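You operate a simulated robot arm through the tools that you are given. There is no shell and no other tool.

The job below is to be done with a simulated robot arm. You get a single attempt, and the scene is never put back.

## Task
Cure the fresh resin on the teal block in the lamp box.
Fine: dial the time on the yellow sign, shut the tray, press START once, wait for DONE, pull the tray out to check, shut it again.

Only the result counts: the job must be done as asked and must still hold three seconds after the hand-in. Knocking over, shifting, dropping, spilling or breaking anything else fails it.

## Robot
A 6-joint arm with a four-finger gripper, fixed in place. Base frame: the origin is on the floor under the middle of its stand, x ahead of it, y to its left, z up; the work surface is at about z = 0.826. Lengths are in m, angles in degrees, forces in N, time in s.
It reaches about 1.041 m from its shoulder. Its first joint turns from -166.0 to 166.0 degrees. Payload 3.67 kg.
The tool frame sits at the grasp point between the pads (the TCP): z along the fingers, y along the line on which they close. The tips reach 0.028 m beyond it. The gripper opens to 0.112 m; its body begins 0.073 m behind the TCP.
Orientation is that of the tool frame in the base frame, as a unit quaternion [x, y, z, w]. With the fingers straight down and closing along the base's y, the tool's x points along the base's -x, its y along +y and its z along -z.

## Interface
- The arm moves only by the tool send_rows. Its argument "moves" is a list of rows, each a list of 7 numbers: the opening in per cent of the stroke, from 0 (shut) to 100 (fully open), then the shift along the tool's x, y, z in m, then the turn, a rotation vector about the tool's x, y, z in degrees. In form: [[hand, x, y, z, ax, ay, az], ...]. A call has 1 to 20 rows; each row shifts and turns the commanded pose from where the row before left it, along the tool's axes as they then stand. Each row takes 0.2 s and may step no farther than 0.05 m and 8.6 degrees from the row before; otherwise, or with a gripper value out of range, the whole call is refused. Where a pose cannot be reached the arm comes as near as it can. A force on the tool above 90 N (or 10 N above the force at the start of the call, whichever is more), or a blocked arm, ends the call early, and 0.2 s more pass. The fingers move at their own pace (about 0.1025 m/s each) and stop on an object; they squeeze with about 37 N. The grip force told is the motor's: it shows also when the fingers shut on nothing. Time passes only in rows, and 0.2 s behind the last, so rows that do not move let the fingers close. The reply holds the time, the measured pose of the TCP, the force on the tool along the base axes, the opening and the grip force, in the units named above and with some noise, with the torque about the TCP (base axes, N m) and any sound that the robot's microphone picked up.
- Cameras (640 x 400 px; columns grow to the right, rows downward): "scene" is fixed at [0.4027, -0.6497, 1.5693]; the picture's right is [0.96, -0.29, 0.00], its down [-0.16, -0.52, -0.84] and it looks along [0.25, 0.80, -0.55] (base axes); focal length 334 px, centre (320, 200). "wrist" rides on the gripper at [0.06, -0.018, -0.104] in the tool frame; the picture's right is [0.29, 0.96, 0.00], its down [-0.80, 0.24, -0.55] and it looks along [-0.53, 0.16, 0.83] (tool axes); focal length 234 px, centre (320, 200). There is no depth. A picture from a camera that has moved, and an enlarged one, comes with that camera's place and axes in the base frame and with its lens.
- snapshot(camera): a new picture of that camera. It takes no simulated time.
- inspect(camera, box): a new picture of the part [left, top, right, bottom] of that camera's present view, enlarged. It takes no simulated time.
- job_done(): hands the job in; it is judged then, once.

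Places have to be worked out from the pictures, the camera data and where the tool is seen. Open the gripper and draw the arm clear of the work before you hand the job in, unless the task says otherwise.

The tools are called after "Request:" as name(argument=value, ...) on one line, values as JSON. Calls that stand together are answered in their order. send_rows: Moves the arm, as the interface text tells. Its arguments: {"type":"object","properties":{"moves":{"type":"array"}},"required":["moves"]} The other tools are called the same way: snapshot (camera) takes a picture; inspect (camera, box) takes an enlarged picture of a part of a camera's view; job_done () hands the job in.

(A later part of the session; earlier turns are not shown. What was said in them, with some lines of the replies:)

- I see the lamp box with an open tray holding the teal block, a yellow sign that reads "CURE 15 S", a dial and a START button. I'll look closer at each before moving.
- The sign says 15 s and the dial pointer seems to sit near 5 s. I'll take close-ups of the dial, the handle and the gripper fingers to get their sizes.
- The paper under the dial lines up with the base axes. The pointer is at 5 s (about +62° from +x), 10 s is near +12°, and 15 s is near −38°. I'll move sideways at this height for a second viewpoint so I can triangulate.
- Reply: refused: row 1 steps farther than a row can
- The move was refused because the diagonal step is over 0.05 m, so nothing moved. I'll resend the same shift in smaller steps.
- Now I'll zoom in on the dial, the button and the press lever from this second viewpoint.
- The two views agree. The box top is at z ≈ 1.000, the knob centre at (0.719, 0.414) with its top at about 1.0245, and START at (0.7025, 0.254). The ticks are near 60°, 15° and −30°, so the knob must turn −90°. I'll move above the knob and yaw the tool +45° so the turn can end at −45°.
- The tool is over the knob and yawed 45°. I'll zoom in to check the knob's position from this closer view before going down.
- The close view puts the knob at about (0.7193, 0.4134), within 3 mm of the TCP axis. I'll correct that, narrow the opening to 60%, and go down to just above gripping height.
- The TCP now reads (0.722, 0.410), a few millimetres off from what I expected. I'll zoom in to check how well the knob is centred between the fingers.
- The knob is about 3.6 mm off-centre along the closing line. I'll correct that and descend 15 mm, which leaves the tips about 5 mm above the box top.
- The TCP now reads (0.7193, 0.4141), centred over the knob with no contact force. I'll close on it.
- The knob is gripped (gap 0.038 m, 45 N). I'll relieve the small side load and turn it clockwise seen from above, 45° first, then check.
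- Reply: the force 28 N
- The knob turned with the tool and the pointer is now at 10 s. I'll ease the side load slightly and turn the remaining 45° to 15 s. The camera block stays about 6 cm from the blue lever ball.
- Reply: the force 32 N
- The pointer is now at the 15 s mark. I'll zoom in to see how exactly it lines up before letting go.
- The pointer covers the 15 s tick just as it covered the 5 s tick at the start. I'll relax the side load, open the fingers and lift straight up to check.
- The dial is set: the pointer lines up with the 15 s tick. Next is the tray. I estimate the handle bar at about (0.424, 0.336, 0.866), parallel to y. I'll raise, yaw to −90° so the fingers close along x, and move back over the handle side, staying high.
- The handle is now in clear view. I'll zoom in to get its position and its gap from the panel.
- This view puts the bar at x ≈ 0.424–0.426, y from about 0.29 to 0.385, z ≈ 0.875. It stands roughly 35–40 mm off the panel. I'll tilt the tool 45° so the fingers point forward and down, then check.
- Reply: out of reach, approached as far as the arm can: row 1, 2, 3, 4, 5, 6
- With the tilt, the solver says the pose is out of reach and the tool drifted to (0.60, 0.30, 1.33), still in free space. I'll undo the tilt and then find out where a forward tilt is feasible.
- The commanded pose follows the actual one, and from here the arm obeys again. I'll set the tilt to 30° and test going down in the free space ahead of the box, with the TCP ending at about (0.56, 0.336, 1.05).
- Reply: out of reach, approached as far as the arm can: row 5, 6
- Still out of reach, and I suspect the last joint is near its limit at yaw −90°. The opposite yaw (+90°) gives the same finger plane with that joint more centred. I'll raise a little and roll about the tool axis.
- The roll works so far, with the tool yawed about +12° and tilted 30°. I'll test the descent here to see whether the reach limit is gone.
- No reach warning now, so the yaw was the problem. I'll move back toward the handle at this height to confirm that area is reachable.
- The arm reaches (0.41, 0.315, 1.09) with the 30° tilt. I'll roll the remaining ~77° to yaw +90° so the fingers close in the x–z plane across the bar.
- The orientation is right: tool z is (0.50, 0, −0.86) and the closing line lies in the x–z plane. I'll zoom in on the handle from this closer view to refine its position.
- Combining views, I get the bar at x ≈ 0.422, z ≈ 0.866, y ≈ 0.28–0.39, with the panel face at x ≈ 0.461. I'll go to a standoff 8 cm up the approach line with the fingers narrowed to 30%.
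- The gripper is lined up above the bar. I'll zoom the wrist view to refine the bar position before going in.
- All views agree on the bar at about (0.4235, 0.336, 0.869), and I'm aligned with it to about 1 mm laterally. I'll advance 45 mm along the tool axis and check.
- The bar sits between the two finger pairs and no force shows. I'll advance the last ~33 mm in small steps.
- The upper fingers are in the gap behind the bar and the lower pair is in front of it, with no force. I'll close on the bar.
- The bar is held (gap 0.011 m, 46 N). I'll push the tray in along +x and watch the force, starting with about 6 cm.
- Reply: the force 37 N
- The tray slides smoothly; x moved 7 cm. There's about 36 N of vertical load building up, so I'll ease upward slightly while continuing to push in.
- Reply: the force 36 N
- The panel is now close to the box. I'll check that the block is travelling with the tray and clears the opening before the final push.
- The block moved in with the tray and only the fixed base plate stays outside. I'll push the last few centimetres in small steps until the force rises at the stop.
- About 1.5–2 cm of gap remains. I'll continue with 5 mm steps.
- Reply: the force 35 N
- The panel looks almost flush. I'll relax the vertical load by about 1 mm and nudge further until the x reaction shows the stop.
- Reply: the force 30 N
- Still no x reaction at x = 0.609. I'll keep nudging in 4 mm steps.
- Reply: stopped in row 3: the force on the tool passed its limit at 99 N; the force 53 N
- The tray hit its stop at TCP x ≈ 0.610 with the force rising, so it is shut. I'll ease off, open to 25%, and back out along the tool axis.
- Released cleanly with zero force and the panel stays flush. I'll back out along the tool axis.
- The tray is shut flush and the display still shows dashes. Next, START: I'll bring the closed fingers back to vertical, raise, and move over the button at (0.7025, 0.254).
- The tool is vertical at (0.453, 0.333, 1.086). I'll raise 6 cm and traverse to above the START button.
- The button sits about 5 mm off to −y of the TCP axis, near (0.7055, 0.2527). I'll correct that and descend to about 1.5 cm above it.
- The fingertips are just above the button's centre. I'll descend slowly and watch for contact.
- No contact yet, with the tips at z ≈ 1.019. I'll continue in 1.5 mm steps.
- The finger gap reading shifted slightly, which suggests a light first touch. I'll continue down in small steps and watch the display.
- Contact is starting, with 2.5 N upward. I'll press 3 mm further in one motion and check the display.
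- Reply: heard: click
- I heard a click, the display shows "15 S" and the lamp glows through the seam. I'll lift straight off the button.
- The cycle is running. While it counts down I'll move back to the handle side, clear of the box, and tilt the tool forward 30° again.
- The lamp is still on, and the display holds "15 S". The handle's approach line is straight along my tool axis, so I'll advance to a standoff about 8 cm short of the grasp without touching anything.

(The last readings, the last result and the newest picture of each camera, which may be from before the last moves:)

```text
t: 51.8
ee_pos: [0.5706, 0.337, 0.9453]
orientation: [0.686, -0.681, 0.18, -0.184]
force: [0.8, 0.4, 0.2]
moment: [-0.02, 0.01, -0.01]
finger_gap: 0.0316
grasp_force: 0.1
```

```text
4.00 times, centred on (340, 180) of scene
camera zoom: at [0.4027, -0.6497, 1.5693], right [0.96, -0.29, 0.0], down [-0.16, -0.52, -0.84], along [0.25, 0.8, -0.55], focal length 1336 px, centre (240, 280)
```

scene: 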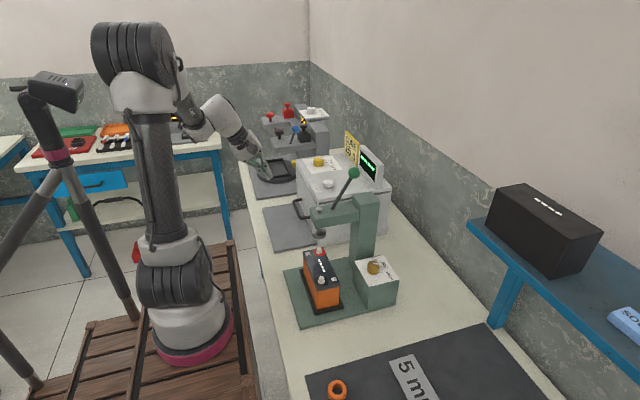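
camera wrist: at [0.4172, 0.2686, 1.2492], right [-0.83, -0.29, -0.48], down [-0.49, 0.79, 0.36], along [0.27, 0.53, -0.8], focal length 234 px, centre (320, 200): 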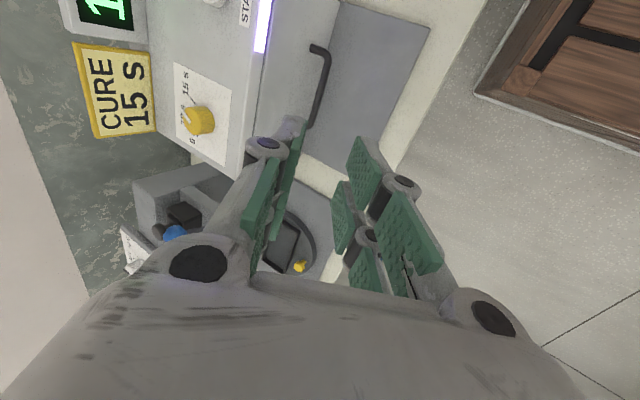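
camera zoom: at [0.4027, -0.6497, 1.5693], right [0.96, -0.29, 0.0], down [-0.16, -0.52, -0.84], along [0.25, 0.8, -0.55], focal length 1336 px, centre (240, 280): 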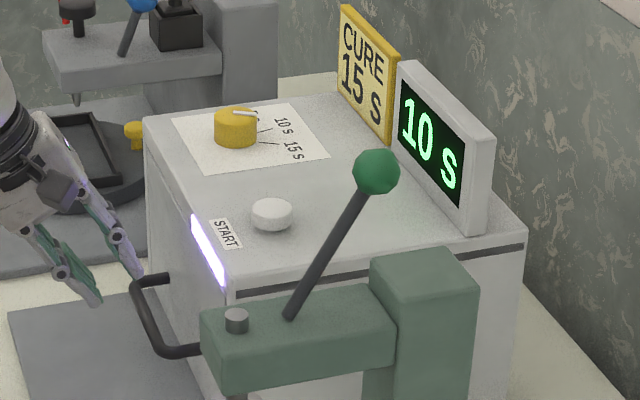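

The display now counts "10 S", so DONE should come near t ≈ 62. I'll hold still here and wait.

Request:
send_rows(moves=[[28, 0, 0, 0, 0, 0, 0], [28, 0, 0, 0, 0, 0, 0], [28, 0, 0, 0, 0, 0, 0], [28, 0, 0, 0, 0, 0, 0], [28, 0, 0, 0, 0, 0, 0], [28, 0, 0, 0, 0, 0, 0], [28, 0, 0, 0, 0, 0, 0], [28, 0, 0, 0, 0, 0, 0], [28, 0, 0, 0, 0, 0, 0], [28, 0, 0, 0, 0, 0, 0], [28, 0, 0, 0, 0, 0, 0], [28, 0, 0, 0, 0, 0, 0], [28, 0, 0, 0, 0, 0, 0], [28, 0, 0, 0, 0, 0, 0], [28, 0, 0, 0, 0, 0, 0], [28, 0, 0, 0, 0, 0, 0], [28, 0, 0, 0, 0, 0, 0], [28, 0, 0, 0, 0, 0, 0], [28, 0, 0, 0, 0, 0, 0], [28, 0, 0, 0, 0, 0, 0]])

Request:
inspect(camera="scene", box=[280, 130, 400, 230])

```text
t: 56.0
ee_pos: [0.5717, 0.3369, 0.9455]
orientation: [0.687, -0.68, 0.18, -0.183]
force: [-0.2, 0.2, -0.3]
moment: [0.0, -0.01, 0.03]
finger_gap: 0.0311
grasp_force: 0.1
```

```text
4.00 times, centred on (340, 180) of scene
camera zoom: at [0.4027, -0.6497, 1.5693], right [0.96, -0.29, 0.0], down [-0.16, -0.52, -0.84], along [0.25, 0.8, -0.55], focal length 1336 px, centre (240, 280)
```

zoom: 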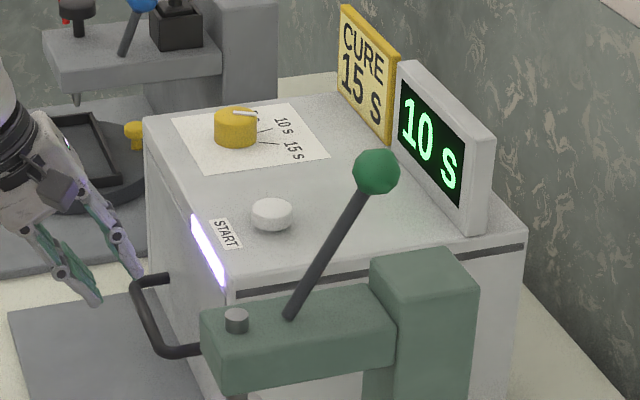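

At t = 56.0 it still shows "10 S" with the lamp on. I'll keep waiting.

Request:
send_rows(moves=[[28, 0, 0, 0, 0, 0, 0], [28, 0, 0, 0, 0, 0, 0], [28, 0, 0, 0, 0, 0, 0], [28, 0, 0, 0, 0, 0, 0], [28, 0, 0, 0, 0, 0, 0], [28, 0, 0, 0, 0, 0, 0], [28, 0, 0, 0, 0, 0, 0], [28, 0, 0, 0, 0, 0, 0], [28, 0, 0, 0, 0, 0, 0], [28, 0, 0, 0, 0, 0, 0], [28, 0, 0, 0, 0, 0, 0], [28, 0, 0, 0, 0, 0, 0], [28, 0, 0, 0, 0, 0, 0], [28, 0, 0, 0, 0, 0, 0], [28, 0, 0, 0, 0, 0, 0], [28, 0, 0, 0, 0, 0, 0], [28, 0, 0, 0, 0, 0, 0], [28, 0, 0, 0, 0, 0, 0], [28, 0, 0, 0, 0, 0, 0], [28, 0, 0, 0, 0, 0, 0]])

Request:
inspect(camera="scene", box=[280, 130, 400, 230])

```text
t: 60.2
ee_pos: [0.5713, 0.3368, 0.9455]
orientation: [0.686, -0.681, 0.181, -0.183]
force: [-1.1, 0.1, -0.2]
moment: [0.0, -0.03, 0.0]
finger_gap: 0.0313
grasp_force: 0.1
```

```text
4.00 times, centred on (340, 180) of scene
camera zoom: at [0.4027, -0.6497, 1.5693], right [0.96, -0.29, 0.0], down [-0.16, -0.52, -0.84], along [0.25, 0.8, -0.55], focal length 1336 px, centre (240, 280)
```

zoom: 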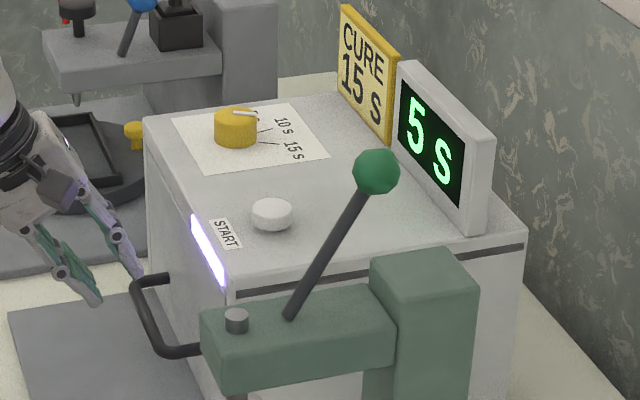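

It shows "5 S". I'll wait a few more seconds for DONE.

Request:
send_rows(moves=[[28, 0, 0, 0, 0, 0, 0], [28, 0, 0, 0, 0, 0, 0], [28, 0, 0, 0, 0, 0, 0], [28, 0, 0, 0, 0, 0, 0], [28, 0, 0, 0, 0, 0, 0], [28, 0, 0, 0, 0, 0, 0], [28, 0, 0, 0, 0, 0, 0], [28, 0, 0, 0, 0, 0, 0], [28, 0, 0, 0, 0, 0, 0], [28, 0, 0, 0, 0, 0, 0], [28, 0, 0, 0, 0, 0, 0], [28, 0, 0, 0, 0, 0, 0]])

Request:
inspect(camera="scene", box=[280, 130, 400, 230])

```text
t: 62.8
ee_pos: [0.5715, 0.3377, 0.9454]
orientation: [0.686, -0.681, 0.18, -0.183]
force: [0.1, -0.3, 0.3]
moment: [0.02, 0.0, 0.01]
finger_gap: 0.0313
grasp_force: 0.1
```

```text
4.00 times, centred on (340, 180) of scene
camera zoom: at [0.4027, -0.6497, 1.5693], right [0.96, -0.29, 0.0], down [-0.16, -0.52, -0.84], along [0.25, 0.8, -0.55], focal length 1336 px, centre (240, 280)
```

zoom: 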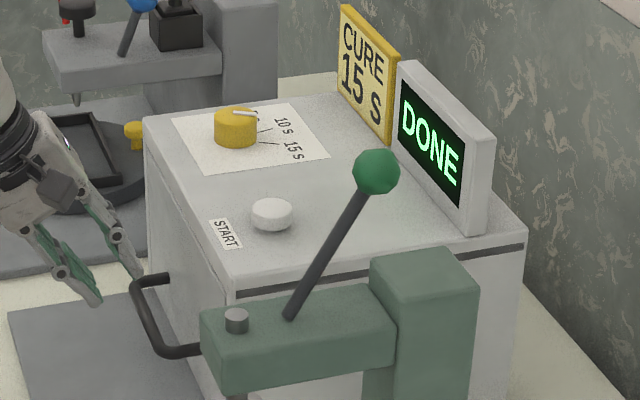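

The display reads DONE and the lamp is off. I'll advance the ~74 mm onto the handle bar in steps.

Request:
send_rows(moves=[[28, 0.001, 0.0005, 0.025, 0, 0, 0], [28, 0, 0, 0.02, 0, 0, 0], [28, 0, 0, 0, 0, 0, 0]])

Request:
inspect(camera="scene", box=[270, 175, 320, 225])

Request:
inspect(camera="wrist", box=[230, 20, 422, 220])

```text
t: 63.6
ee_pos: [0.5915, 0.3367, 0.9079]
orientation: [0.687, -0.68, 0.181, -0.183]
force: [-0.4, 0.3, -0.6]
moment: [-0.03, 0.0, 0.0]
finger_gap: 0.0312
grasp_force: 0.0
```

```text
8.00 times, centred on (295, 200) of scene
camera zoom: at [0.4027, -0.6497, 1.5693], right [0.96, -0.29, 0.0], down [-0.16, -0.52, -0.84], along [0.25, 0.8, -0.55], focal length 2673 px, centre (520, 200)
```

zoom: 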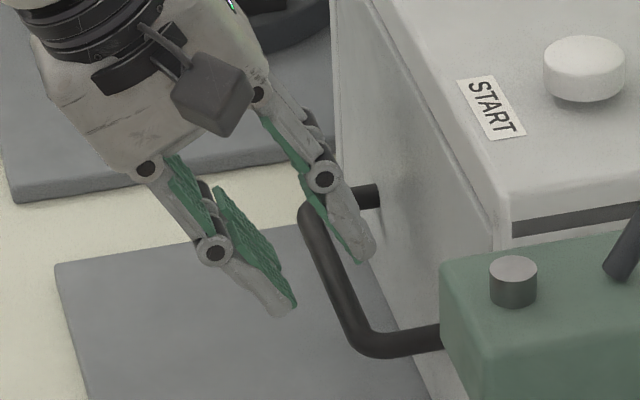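

```text
2.00 times, centred on (326, 120) of wrist
camera zoom: at [0.5548, 0.2761, 1.007], right [-0.83, -0.29, -0.48], down [-0.49, 0.79, 0.36], along [0.27, 0.53, -0.8], focal length 468 px, centre (308, 360)
```

zoom: 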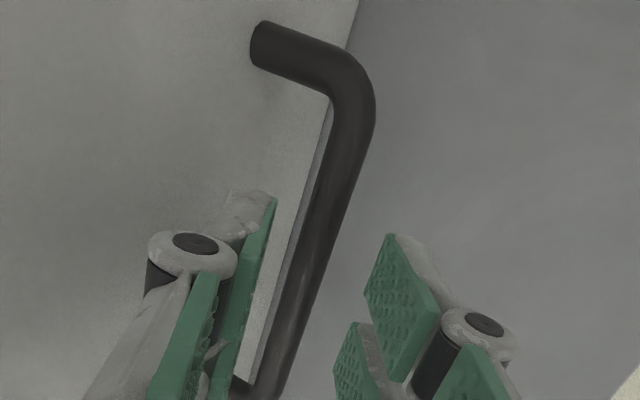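

The bar is still centred between the fingers (x ≈ 0.613). I'll advance the last ~31 mm.

Request:
send_rows(moves=[[28, 0, 0, 0.0105, 0, 0, 0], [28, 0, 0, 0.0105, 0, 0, 0], [28, 0, 0, 0.01, 0, 0, 0], [28, 0, 0, 0, 0, 0, 0]])

Request:
inspect(camera="scene", box=[270, 175, 320, 225])

Request:
inspect(camera="wrist", box=[230, 20, 422, 220])

```text
t: 64.6
ee_pos: [0.607, 0.3353, 0.8806]
orientation: [0.686, -0.68, 0.18, -0.183]
force: [0.5, -0.1, 0.5]
moment: [0.01, -0.01, -0.03]
finger_gap: 0.0312
grasp_force: 0.1
```

```text
8.00 times, centred on (295, 200) of scene
camera zoom: at [0.4027, -0.6497, 1.5693], right [0.96, -0.29, 0.0], down [-0.16, -0.52, -0.84], along [0.25, 0.8, -0.55], focal length 2673 px, centre (520, 200)
```

zoom: 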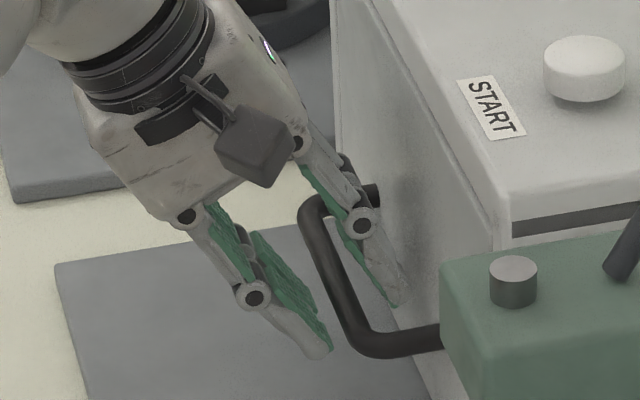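

```text
2.00 times, centred on (326, 120) of wrist
camera zoom: at [0.5705, 0.2755, 0.9801], right [-0.83, -0.29, -0.48], down [-0.49, 0.79, 0.36], along [0.27, 0.53, -0.8], focal length 468 px, centre (308, 360)
```

zoom: 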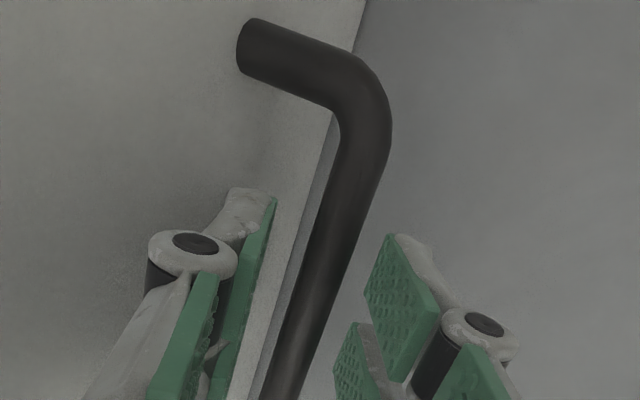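

The bar is between the pads as before, with no force. I'll close on it.

Request:
send_rows(moves=[[20, 0, 0, 0, 0, 0, 0], [10, 0, 0, 0, 0, 0, 0], [0, 0, 0, 0, 0, 0, 0], [0, 0, 0, 0, 0, 0, 0]])

Request:
inspect(camera="scene", box=[270, 175, 320, 225])

```text
t: 65.6
ee_pos: [0.6068, 0.3359, 0.8812]
orientation: [0.686, -0.681, 0.181, -0.183]
force: [2.4, -0.4, 6.2]
moment: [-0.66, -0.12, 0.5]
finger_gap: 0.0113
grasp_force: 45.0
```

```text
8.00 times, centred on (295, 200) of scene
camera zoom: at [0.4027, -0.6497, 1.5693], right [0.96, -0.29, 0.0], down [-0.16, -0.52, -0.84], along [0.25, 0.8, -0.55], focal length 2673 px, centre (520, 200)
```

zoom: 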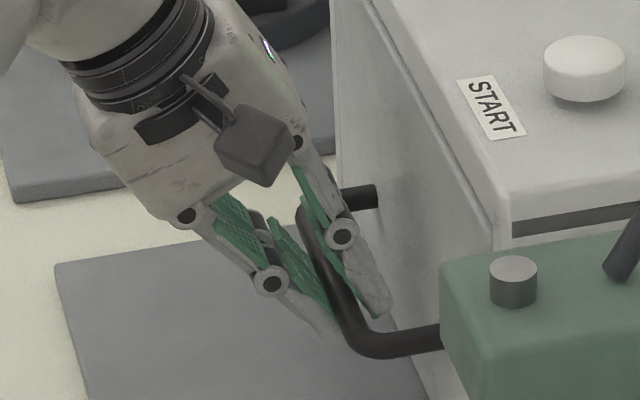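

The grip is good (gap 0.011 m, 45 N). I'll pull the tray out along −x smoothly, the first ~6 cm and then check.

Request:
send_rows(moves=[[0, 0, 0.0087, -0.005, 0, 0, 0], [0, 0, 0.013, -0.0075, 0, 0, 0], [0, 0, 0.0152, -0.0087, 0, 0, 0], [0, 0, 0.0152, -0.0087, 0, 0, 0]])

Request:
inspect(camera="scene", box=[250, 140, 350, 240])

```text
t: 66.6
ee_pos: [0.5472, 0.3353, 0.8821]
orientation: [0.686, -0.681, 0.181, -0.183]
force: [-0.5, -2.6, 20.8]
moment: [-0.73, -0.22, 0.5]
finger_gap: 0.0116
grasp_force: 44.8
```

```text
4.00 times, centred on (300, 190) of scene
camera zoom: at [0.4027, -0.6497, 1.5693], right [0.96, -0.29, 0.0], down [-0.16, -0.52, -0.84], along [0.25, 0.8, -0.55], focal length 1336 px, centre (400, 240)
```

zoom: 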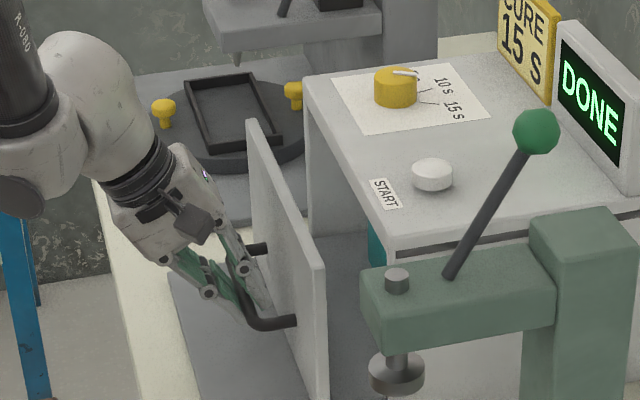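

The tray follows smoothly and the block is emerging with it. I'll continue pulling, easing upward slightly for the vertical load.

Request:
send_rows(moves=[[0, 0, 0.0147, -0.0095, 0, 0, 0], [0, 0, 0.0152, -0.0087, 0, 0, 0], [0, 0, 0.0152, -0.0087, 0, 0, 0], [0, 0, 0.0152, -0.0087, 0, 0, 0], [0, 0, 0.013, -0.0075, 0, 0, 0]])

Request:
inspect(camera="scene", box=[240, 140, 340, 240])

```text
t: 67.8
ee_pos: [0.4616, 0.3365, 0.8809]
orientation: [0.687, -0.68, 0.181, -0.181]
force: [-1.1, 0.4, -25.6]
moment: [0.64, 0.21, 0.67]
finger_gap: 0.0114
grasp_force: 44.8
```

```text
4.00 times, centred on (290, 190) of scene
camera zoom: at [0.4027, -0.6497, 1.5693], right [0.96, -0.29, 0.0], down [-0.16, -0.52, -0.84], along [0.25, 0.8, -0.55], focal length 1336 px, centre (440, 240)
```

zoom: 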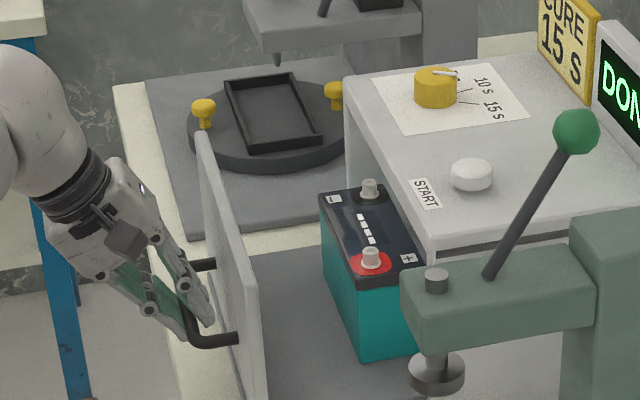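

The tray is nearly out. I'll relieve the vertical load by lowering about 1 mm and pull the last ~36 mm, close to the original open position but short of any hard stop.

Request:
send_rows(moves=[[0, 0, 0.0093, -0.0037, 0, 0, 0], [0, 0, 0.0087, -0.005, 0, 0, 0], [0, 0, 0.0087, -0.005, 0, 0, 0], [0, 0, 0.0044, -0.0025, 0, 0, 0], [0, 0, 0, 0, 0, 0, 0]])

Request:
inspect(camera="scene", box=[240, 140, 340, 240])

Request:
inspect(camera="scene", box=[270, 180, 320, 230])

```text
t: 69.0
ee_pos: [0.4272, 0.3362, 0.882]
orientation: [0.686, -0.681, 0.18, -0.183]
force: [1.9, 1.3, -0.8]
moment: [-0.83, -0.05, 0.34]
finger_gap: 0.0114
grasp_force: 45.0
```

```text
4.00 times, centred on (290, 190) of scene
camera zoom: at [0.4027, -0.6497, 1.5693], right [0.96, -0.29, 0.0], down [-0.16, -0.52, -0.84], along [0.25, 0.8, -0.55], focal length 1336 px, centre (440, 240)
```

zoom: 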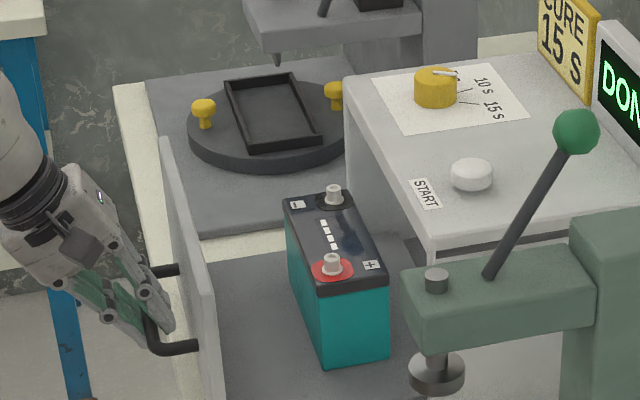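

```text
8.00 times, centred on (295, 205) of scene
camera zoom: at [0.4027, -0.6497, 1.5693], right [0.96, -0.29, 0.0], down [-0.16, -0.52, -0.84], along [0.25, 0.8, -0.55], focal length 2673 px, centre (520, 160)
```

zoom: 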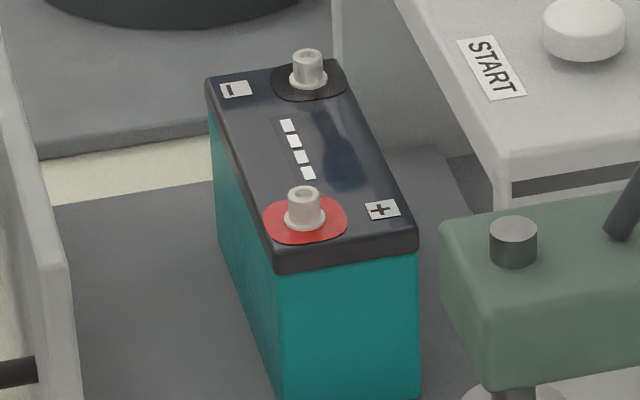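

The tray is out and the resin rims on the terminals now look set (before there were glossy grey rings). I'll pull a few more millimetres to match the original fully open position, and take a good look.

Request:
send_rows(moves=[[0, 0, 0.003, -0.0017, 0, 0, 0], [0, 0, 0.003, -0.0017, 0, 0, 0], [0, 0, 0, 0, 0, 0, 0]])

Request:
inspect(camera="scene", box=[240, 170, 320, 250])

Request:
snapshot(camera="wrist")

```text
t: 69.8
ee_pos: [0.4195, 0.3369, 0.8819]
orientation: [0.686, -0.681, 0.18, -0.183]
force: [2.2, 5.0, 8.4]
moment: [0.01, -0.06, 0.89]
finger_gap: 0.0113
grasp_force: 44.8
```

```text
5.00 times, centred on (280, 210) of scene
camera zoom: at [0.4027, -0.6497, 1.5693], right [0.96, -0.29, 0.0], down [-0.16, -0.52, -0.84], along [0.25, 0.8, -0.55], focal length 1671 px, centre (520, 150)
```

zoom: 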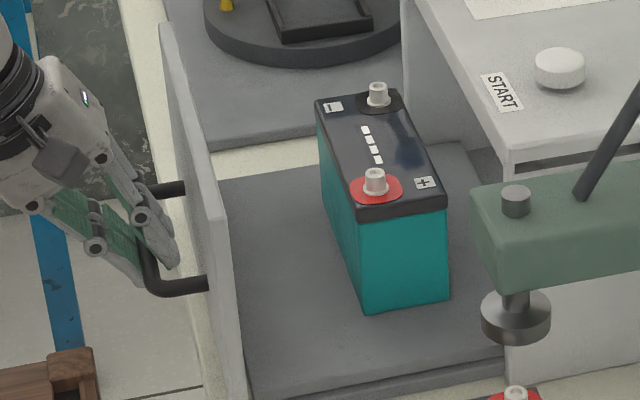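

```text
taken
camera wrist: at [0.3832, 0.2753, 0.9804], right [-0.83, -0.29, -0.48], down [-0.49, 0.79, 0.36], along [0.27, 0.53, -0.8], focal length 234 px, centre (320, 200)
```

wrist: 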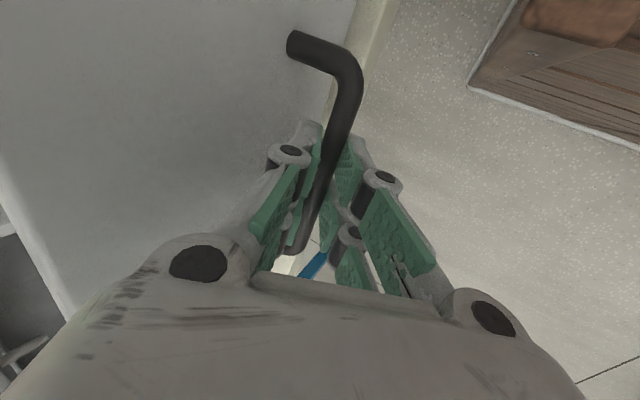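

The tray is fully out at the starting position, the block is upright and in place, and the grey resin rings are gone. Now I'll shut it again with the same grip.

Request:
send_rows(moves=[[0, 0, -0.0087, 0.005, 0, 0, 0], [0, 0, -0.013, 0.0075, 0, 0, 0], [0, 0, -0.0152, 0.0087, 0, 0, 0], [0, 0, -0.0152, 0.0087, 0, 0, 0], [0, 0, -0.0152, 0.0087, 0, 0, 0]])

Request:
inspect(camera="scene", box=[250, 140, 350, 240])

```text
t: 71.0
ee_pos: [0.5009, 0.3366, 0.8803]
orientation: [0.686, -0.681, 0.18, -0.184]
force: [-1.6, 4.6, 31.9]
moment: [0.06, -0.17, 0.89]
finger_gap: 0.011
grasp_force: 44.7
```

```text
4.00 times, centred on (300, 190) of scene
camera zoom: at [0.4027, -0.6497, 1.5693], right [0.96, -0.29, 0.0], down [-0.16, -0.52, -0.84], along [0.25, 0.8, -0.55], focal length 1336 px, centre (400, 240)
```

zoom: 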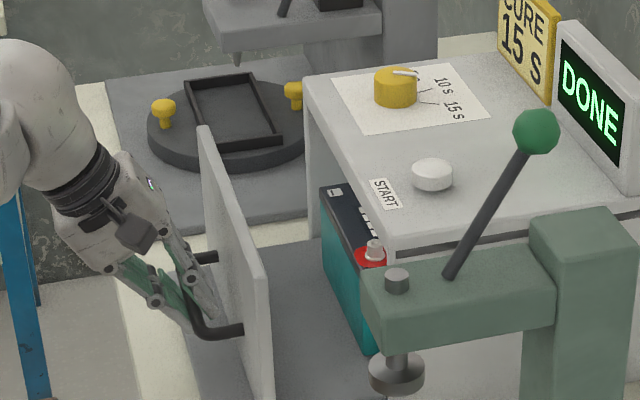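

It slides in smoothly. I'll continue with a slight upward ease for the vertical load.

Request:
send_rows(moves=[[0, 0, -0.0157, 0.0078, 0, 0, 0], [0, 0, -0.0152, 0.0087, 0, 0, 0], [0, 0, -0.0152, 0.0087, 0, 0, 0], [0, 0, -0.013, 0.0075, 0, 0, 0], [0, 0, -0.0087, 0.005, 0, 0, 0]])

Request:
inspect(camera="scene", box=[250, 140, 350, 240])

```text
t: 72.2
ee_pos: [0.577, 0.3355, 0.8809]
orientation: [0.685, -0.681, 0.181, -0.184]
force: [-0.5, -1.6, 36.6]
moment: [-0.32, -0.26, 0.81]
finger_gap: 0.0116
grasp_force: 45.2
```

```text
4.00 times, centred on (300, 190) of scene
camera zoom: at [0.4027, -0.6497, 1.5693], right [0.96, -0.29, 0.0], down [-0.16, -0.52, -0.84], along [0.25, 0.8, -0.55], focal length 1336 px, centre (400, 240)
```

zoom: 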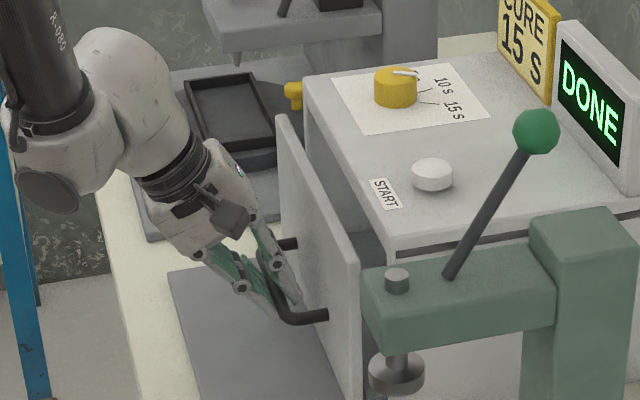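

About 33 mm remain to the stop. I'll take smaller steps now.

Request:
send_rows(moves=[[0, 0, -0.0091, 0.0041, 0, 0, 0], [0, 0, -0.0061, 0.0035, 0, 0, 0], [0, 0, -0.0052, 0.003, 0, 0, 0]])

Request:
inspect(camera="scene", box=[270, 165, 350, 245])

```text
t: 73.0
ee_pos: [0.5984, 0.3356, 0.8806]
orientation: [0.686, -0.681, 0.18, -0.181]
force: [-2.4, -4.3, -11.2]
moment: [0.46, 0.14, 0.91]
finger_gap: 0.0113
grasp_force: 45.2
```

```text
5.00 times, centred on (310, 205) of scene
camera zoom: at [0.4027, -0.6497, 1.5693], right [0.96, -0.29, 0.0], down [-0.16, -0.52, -0.84], along [0.25, 0.8, -0.55], focal length 1671 px, centre (370, 175)
```

zoom: 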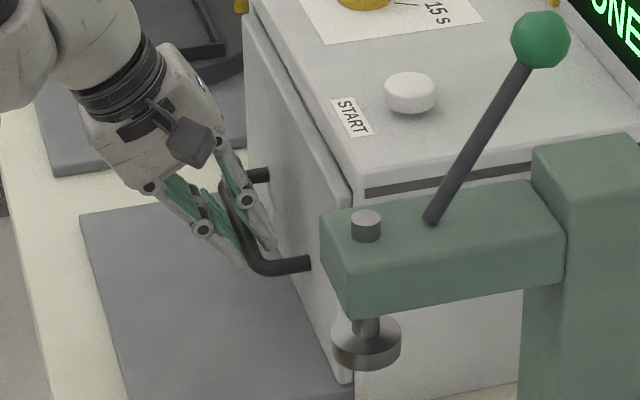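

I'll push the final millimetres in 3 mm steps until the stop shows up as an x reaction.

Request:
send_rows(moves=[[0, 0, -0.0026, 0.0018, 0, 0, 0], [0, 0, -0.0026, 0.0015, 0, 0, 0], [0, 0, -0.0026, 0.0015, 0, 0, 0], [0, 0, 0, 0, 0, 0, 0]])

Request:
inspect(camera="scene", box=[270, 165, 350, 245])

```text
t: 74.0
ee_pos: [0.6079, 0.3364, 0.8815]
orientation: [0.686, -0.681, 0.18, -0.182]
force: [-3.1, -5.6, -38.4]
moment: [-0.75, 0.2, 0.28]
finger_gap: 0.0109
grasp_force: 44.9
```

```text
5.00 times, centred on (310, 205) of scene
camera zoom: at [0.4027, -0.6497, 1.5693], right [0.96, -0.29, 0.0], down [-0.16, -0.52, -0.84], along [0.25, 0.8, -0.55], focal length 1671 px, centre (370, 175)
```

zoom: 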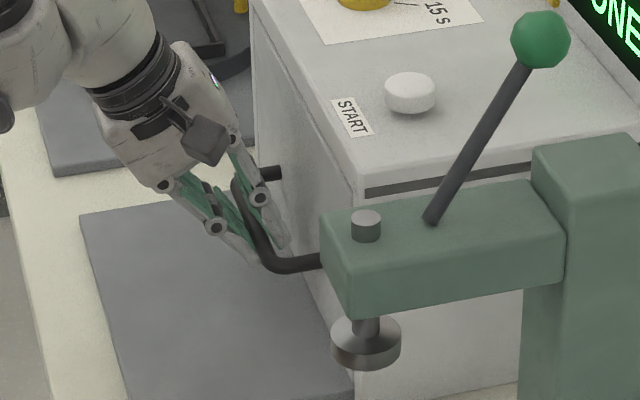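

x ≈ 0.608, which matches the earlier shut position. I'll relieve the vertical load and give one more small push to confirm the stop.

Request:
send_rows(moves=[[0, 0, 0.0006, 0.0012, 0, 0, 0], [0, 0, -0.0017, 0.001, 0, 0, 0], [0, 0, -0.0013, 0.0008, 0, 0, 0], [0, 0, 0, 0, 0, 0, 0]])

Request:
inspect(camera="scene", box=[270, 165, 350, 245])

```text
t: 75.0
ee_pos: [0.6098, 0.3363, 0.8815]
orientation: [0.687, -0.68, 0.18, -0.183]
force: [-59.4, -21.0, 4.7]
moment: [-0.4, 0.75, 0.18]
finger_gap: 0.0111
grasp_force: 45.0
```

```text
5.00 times, centred on (310, 205) of scene
camera zoom: at [0.4027, -0.6497, 1.5693], right [0.96, -0.29, 0.0], down [-0.16, -0.52, -0.84], along [0.25, 0.8, -0.55], focal length 1671 px, centre (370, 175)
```

zoom: 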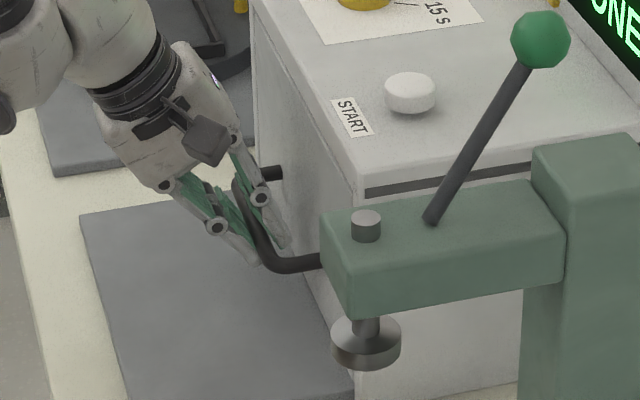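

The x reaction is −59 N, so the tray is fully shut. I'll ease off about 2.5 mm of push, open to 25%, and check.

Request:
send_rows(moves=[[0, 0, 0.002, -0.0012, 0, 0, 0], [12, 0, 0, 0, 0, 0, 0], [25, 0, 0, 0, 0, 0, 0], [25, 0, 0, 0, 0, 0, 0]])

Request:
inspect(camera="wrist", box=[230, 20, 422, 220])

Request:
inspect(camera="scene", box=[270, 175, 320, 225])

```text
t: 76.0
ee_pos: [0.6101, 0.3366, 0.8812]
orientation: [0.686, -0.681, 0.181, -0.183]
force: [0.0, -0.3, 0.4]
moment: [0.01, -0.02, -0.01]
finger_gap: 0.0282
grasp_force: 0.0
```

```text
2.00 times, centred on (326, 120) of wrist
camera zoom: at [0.5732, 0.2768, 0.9797], right [-0.83, -0.29, -0.48], down [-0.49, 0.79, 0.36], along [0.27, 0.53, -0.8], focal length 468 px, centre (308, 360)
```

zoom: 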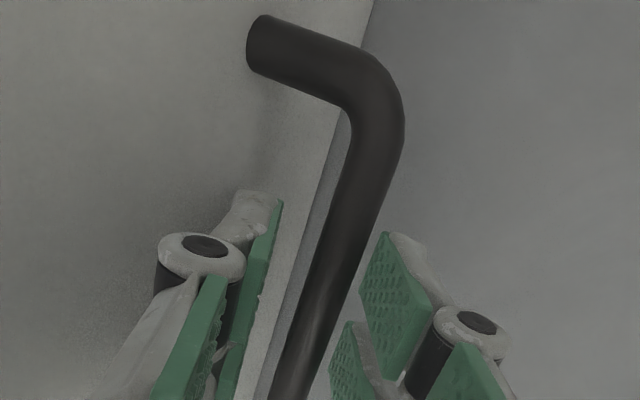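

```text
8.00 times, centred on (295, 200) of scene
camera zoom: at [0.4027, -0.6497, 1.5693], right [0.96, -0.29, 0.0], down [-0.16, -0.52, -0.84], along [0.25, 0.8, -0.55], focal length 2673 px, centre (520, 200)
```

zoom: 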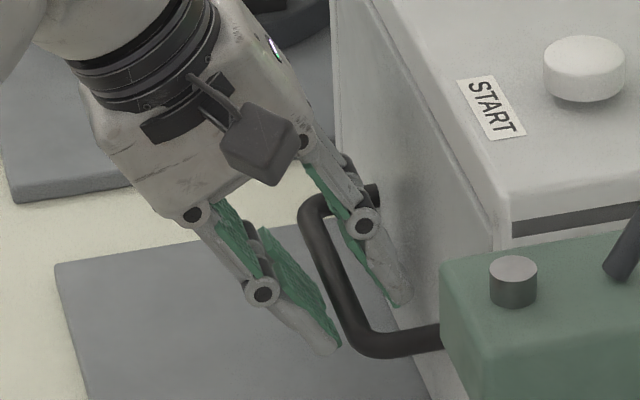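

The fingers are free of the bar, the force is zero and the panel is flush. I'll back out along the tool axis and retract well clear.

Request:
send_rows(moves=[[25, 0, 0.002, -0.015, 0, 0, 0], [25, 0, 0, -0.025, 0, 0, 0], [25, 0, 0, -0.04, 0, 0, 0], [25, 0, 0, -0.04, 0, 0, 0], [25, 0, 0, -0.04, 0, 0, 0], [50, 0, 0, -0.04, 0, 0, 0], [100, 0, 0, -0.04, 0, 0, 0], [100, 0, 0, 0, 0, 0, 0], [100, 0, 0, 0, 0, 0, 0]])

Request:
snapshot(camera="scene")

Request:
inspect(camera="scene", box=[260, 130, 400, 250])

Request:
snapshot(camera="wrist")

```text
t: 78.0
ee_pos: [0.4869, 0.3356, 1.0884]
orientation: [0.686, -0.681, 0.18, -0.183]
force: [0.7, -1.3, -0.9]
moment: [0.04, 0.01, -0.02]
finger_gap: 0.1119
grasp_force: 0.0
```

```text
taken
```

scene: 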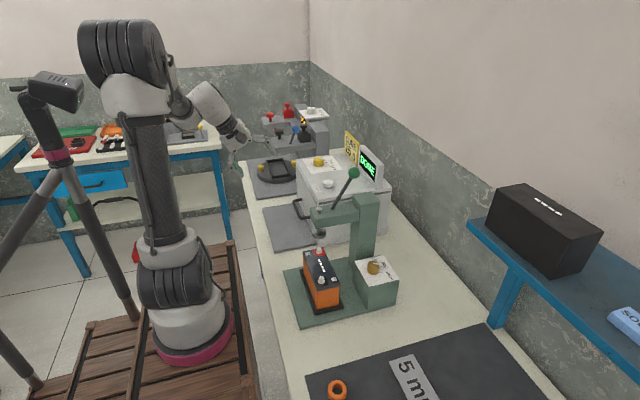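

```text
3.33 times, centred on (330, 190) of scene
camera zoom: at [0.4027, -0.6497, 1.5693], right [0.96, -0.29, 0.0], down [-0.16, -0.52, -0.84], along [0.25, 0.8, -0.55], focal length 1114 px, centre (287, 233)
```

zoom: 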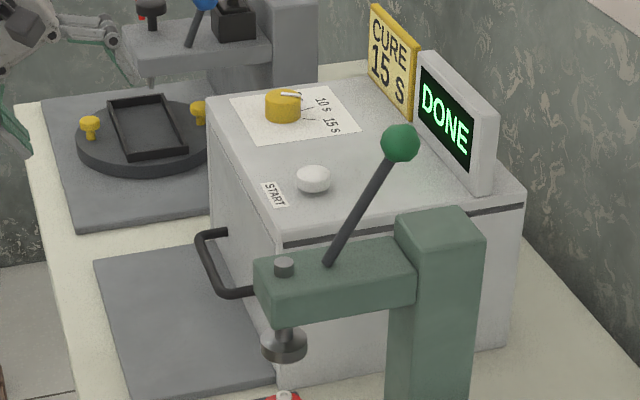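

```text
taken
camera wrist: at [0.4505, 0.274, 1.1875], right [-0.83, -0.29, -0.48], down [-0.49, 0.79, 0.36], along [0.27, 0.53, -0.8], focal length 234 px, centre (320, 200)
```

wrist: 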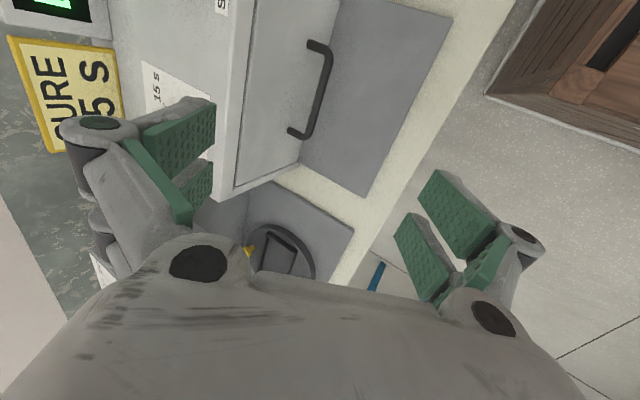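

The tray is shut, the display reads DONE, the dial is at 15 s, and the press and the neighbouring machine are untouched. I'll raise the arm a bit further with the gripper open and confirm everything stays put.

Request:
send_rows(moves=[[100, 0, -0.02, -0.0348, 0, 0, 0], [100, 0, -0.015, -0.026, 0, 0, 0], [100, 0, 0, 0, 0, 0, 0], [100, 0, 0, 0, 0, 0, 0], [100, 0, 0, 0, 0, 0, 0]])

Request:
inspect(camera="scene", box=[270, 130, 400, 240])

Request:
inspect(camera="wrist", box=[200, 0, 400, 200])

```text
t: 79.2
ee_pos: [0.4864, 0.337, 1.1594]
orientation: [0.687, -0.68, 0.18, -0.183]
force: [1.3, 1.7, 0.5]
moment: [0.0, 0.01, -0.03]
finger_gap: 0.1119
grasp_force: 0.0
```

```text
3.64 times, centred on (335, 185) of scene
camera zoom: at [0.4027, -0.6497, 1.5693], right [0.96, -0.29, 0.0], down [-0.16, -0.52, -0.84], along [0.25, 0.8, -0.55], focal length 1215 px, centre (266, 254)
```

zoom: 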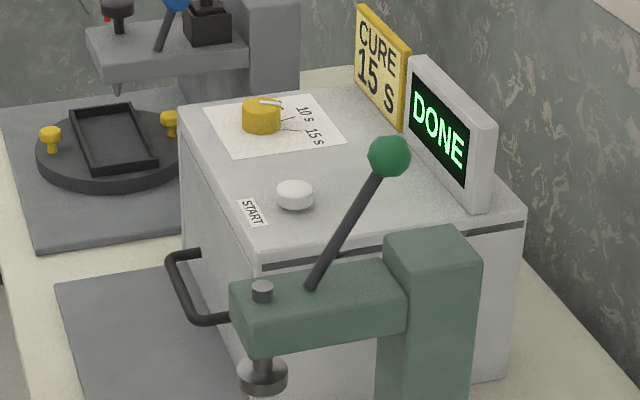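

```text
2.00 times, centred on (300, 100) of wrist
camera zoom: at [0.4503, 0.2767, 1.259], right [-0.83, -0.29, -0.48], down [-0.49, 0.79, 0.36], along [0.27, 0.53, -0.8], focal length 468 px, centre (360, 400)
```

zoom: 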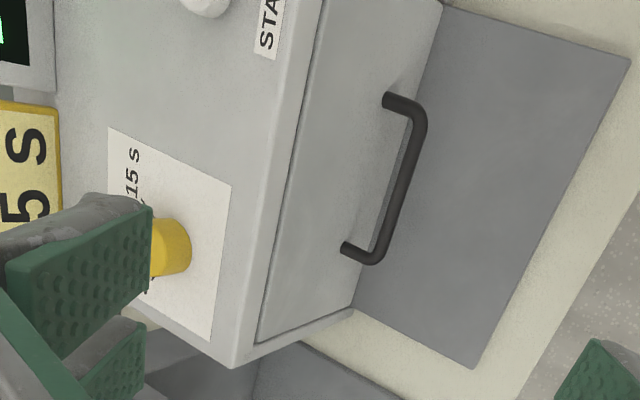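

Everything holds: the tray is shut flush, the display reads DONE, the gripper is open and the arm is clear. I'm handing the job in.

Request:
job_done()

```text
The job is handed in.
```

The resin on the teal block has been cured for 15 s in the lamp box, and the job is handed in. I haven't seen the judging result.

- **Dial:** it was on 5 s; I turned it to 15 s to match the yellow sign, and a close-up showed the pointer on the 15 s mark.
- **Cure:** I shut the tray against its stop and pressed START once. I heard one click, and the display ran from "15 S" down to DONE.
- **Check:** I pulled the tray fully out. The block was upright and in place, and the grey resin rings around its terminals were gone.
- **End state:** the tray is shut against its stop again and the display still reads DONE. The gripper is open and the arm is clear. In the last pictures, nothing else had been moved or knocked over.
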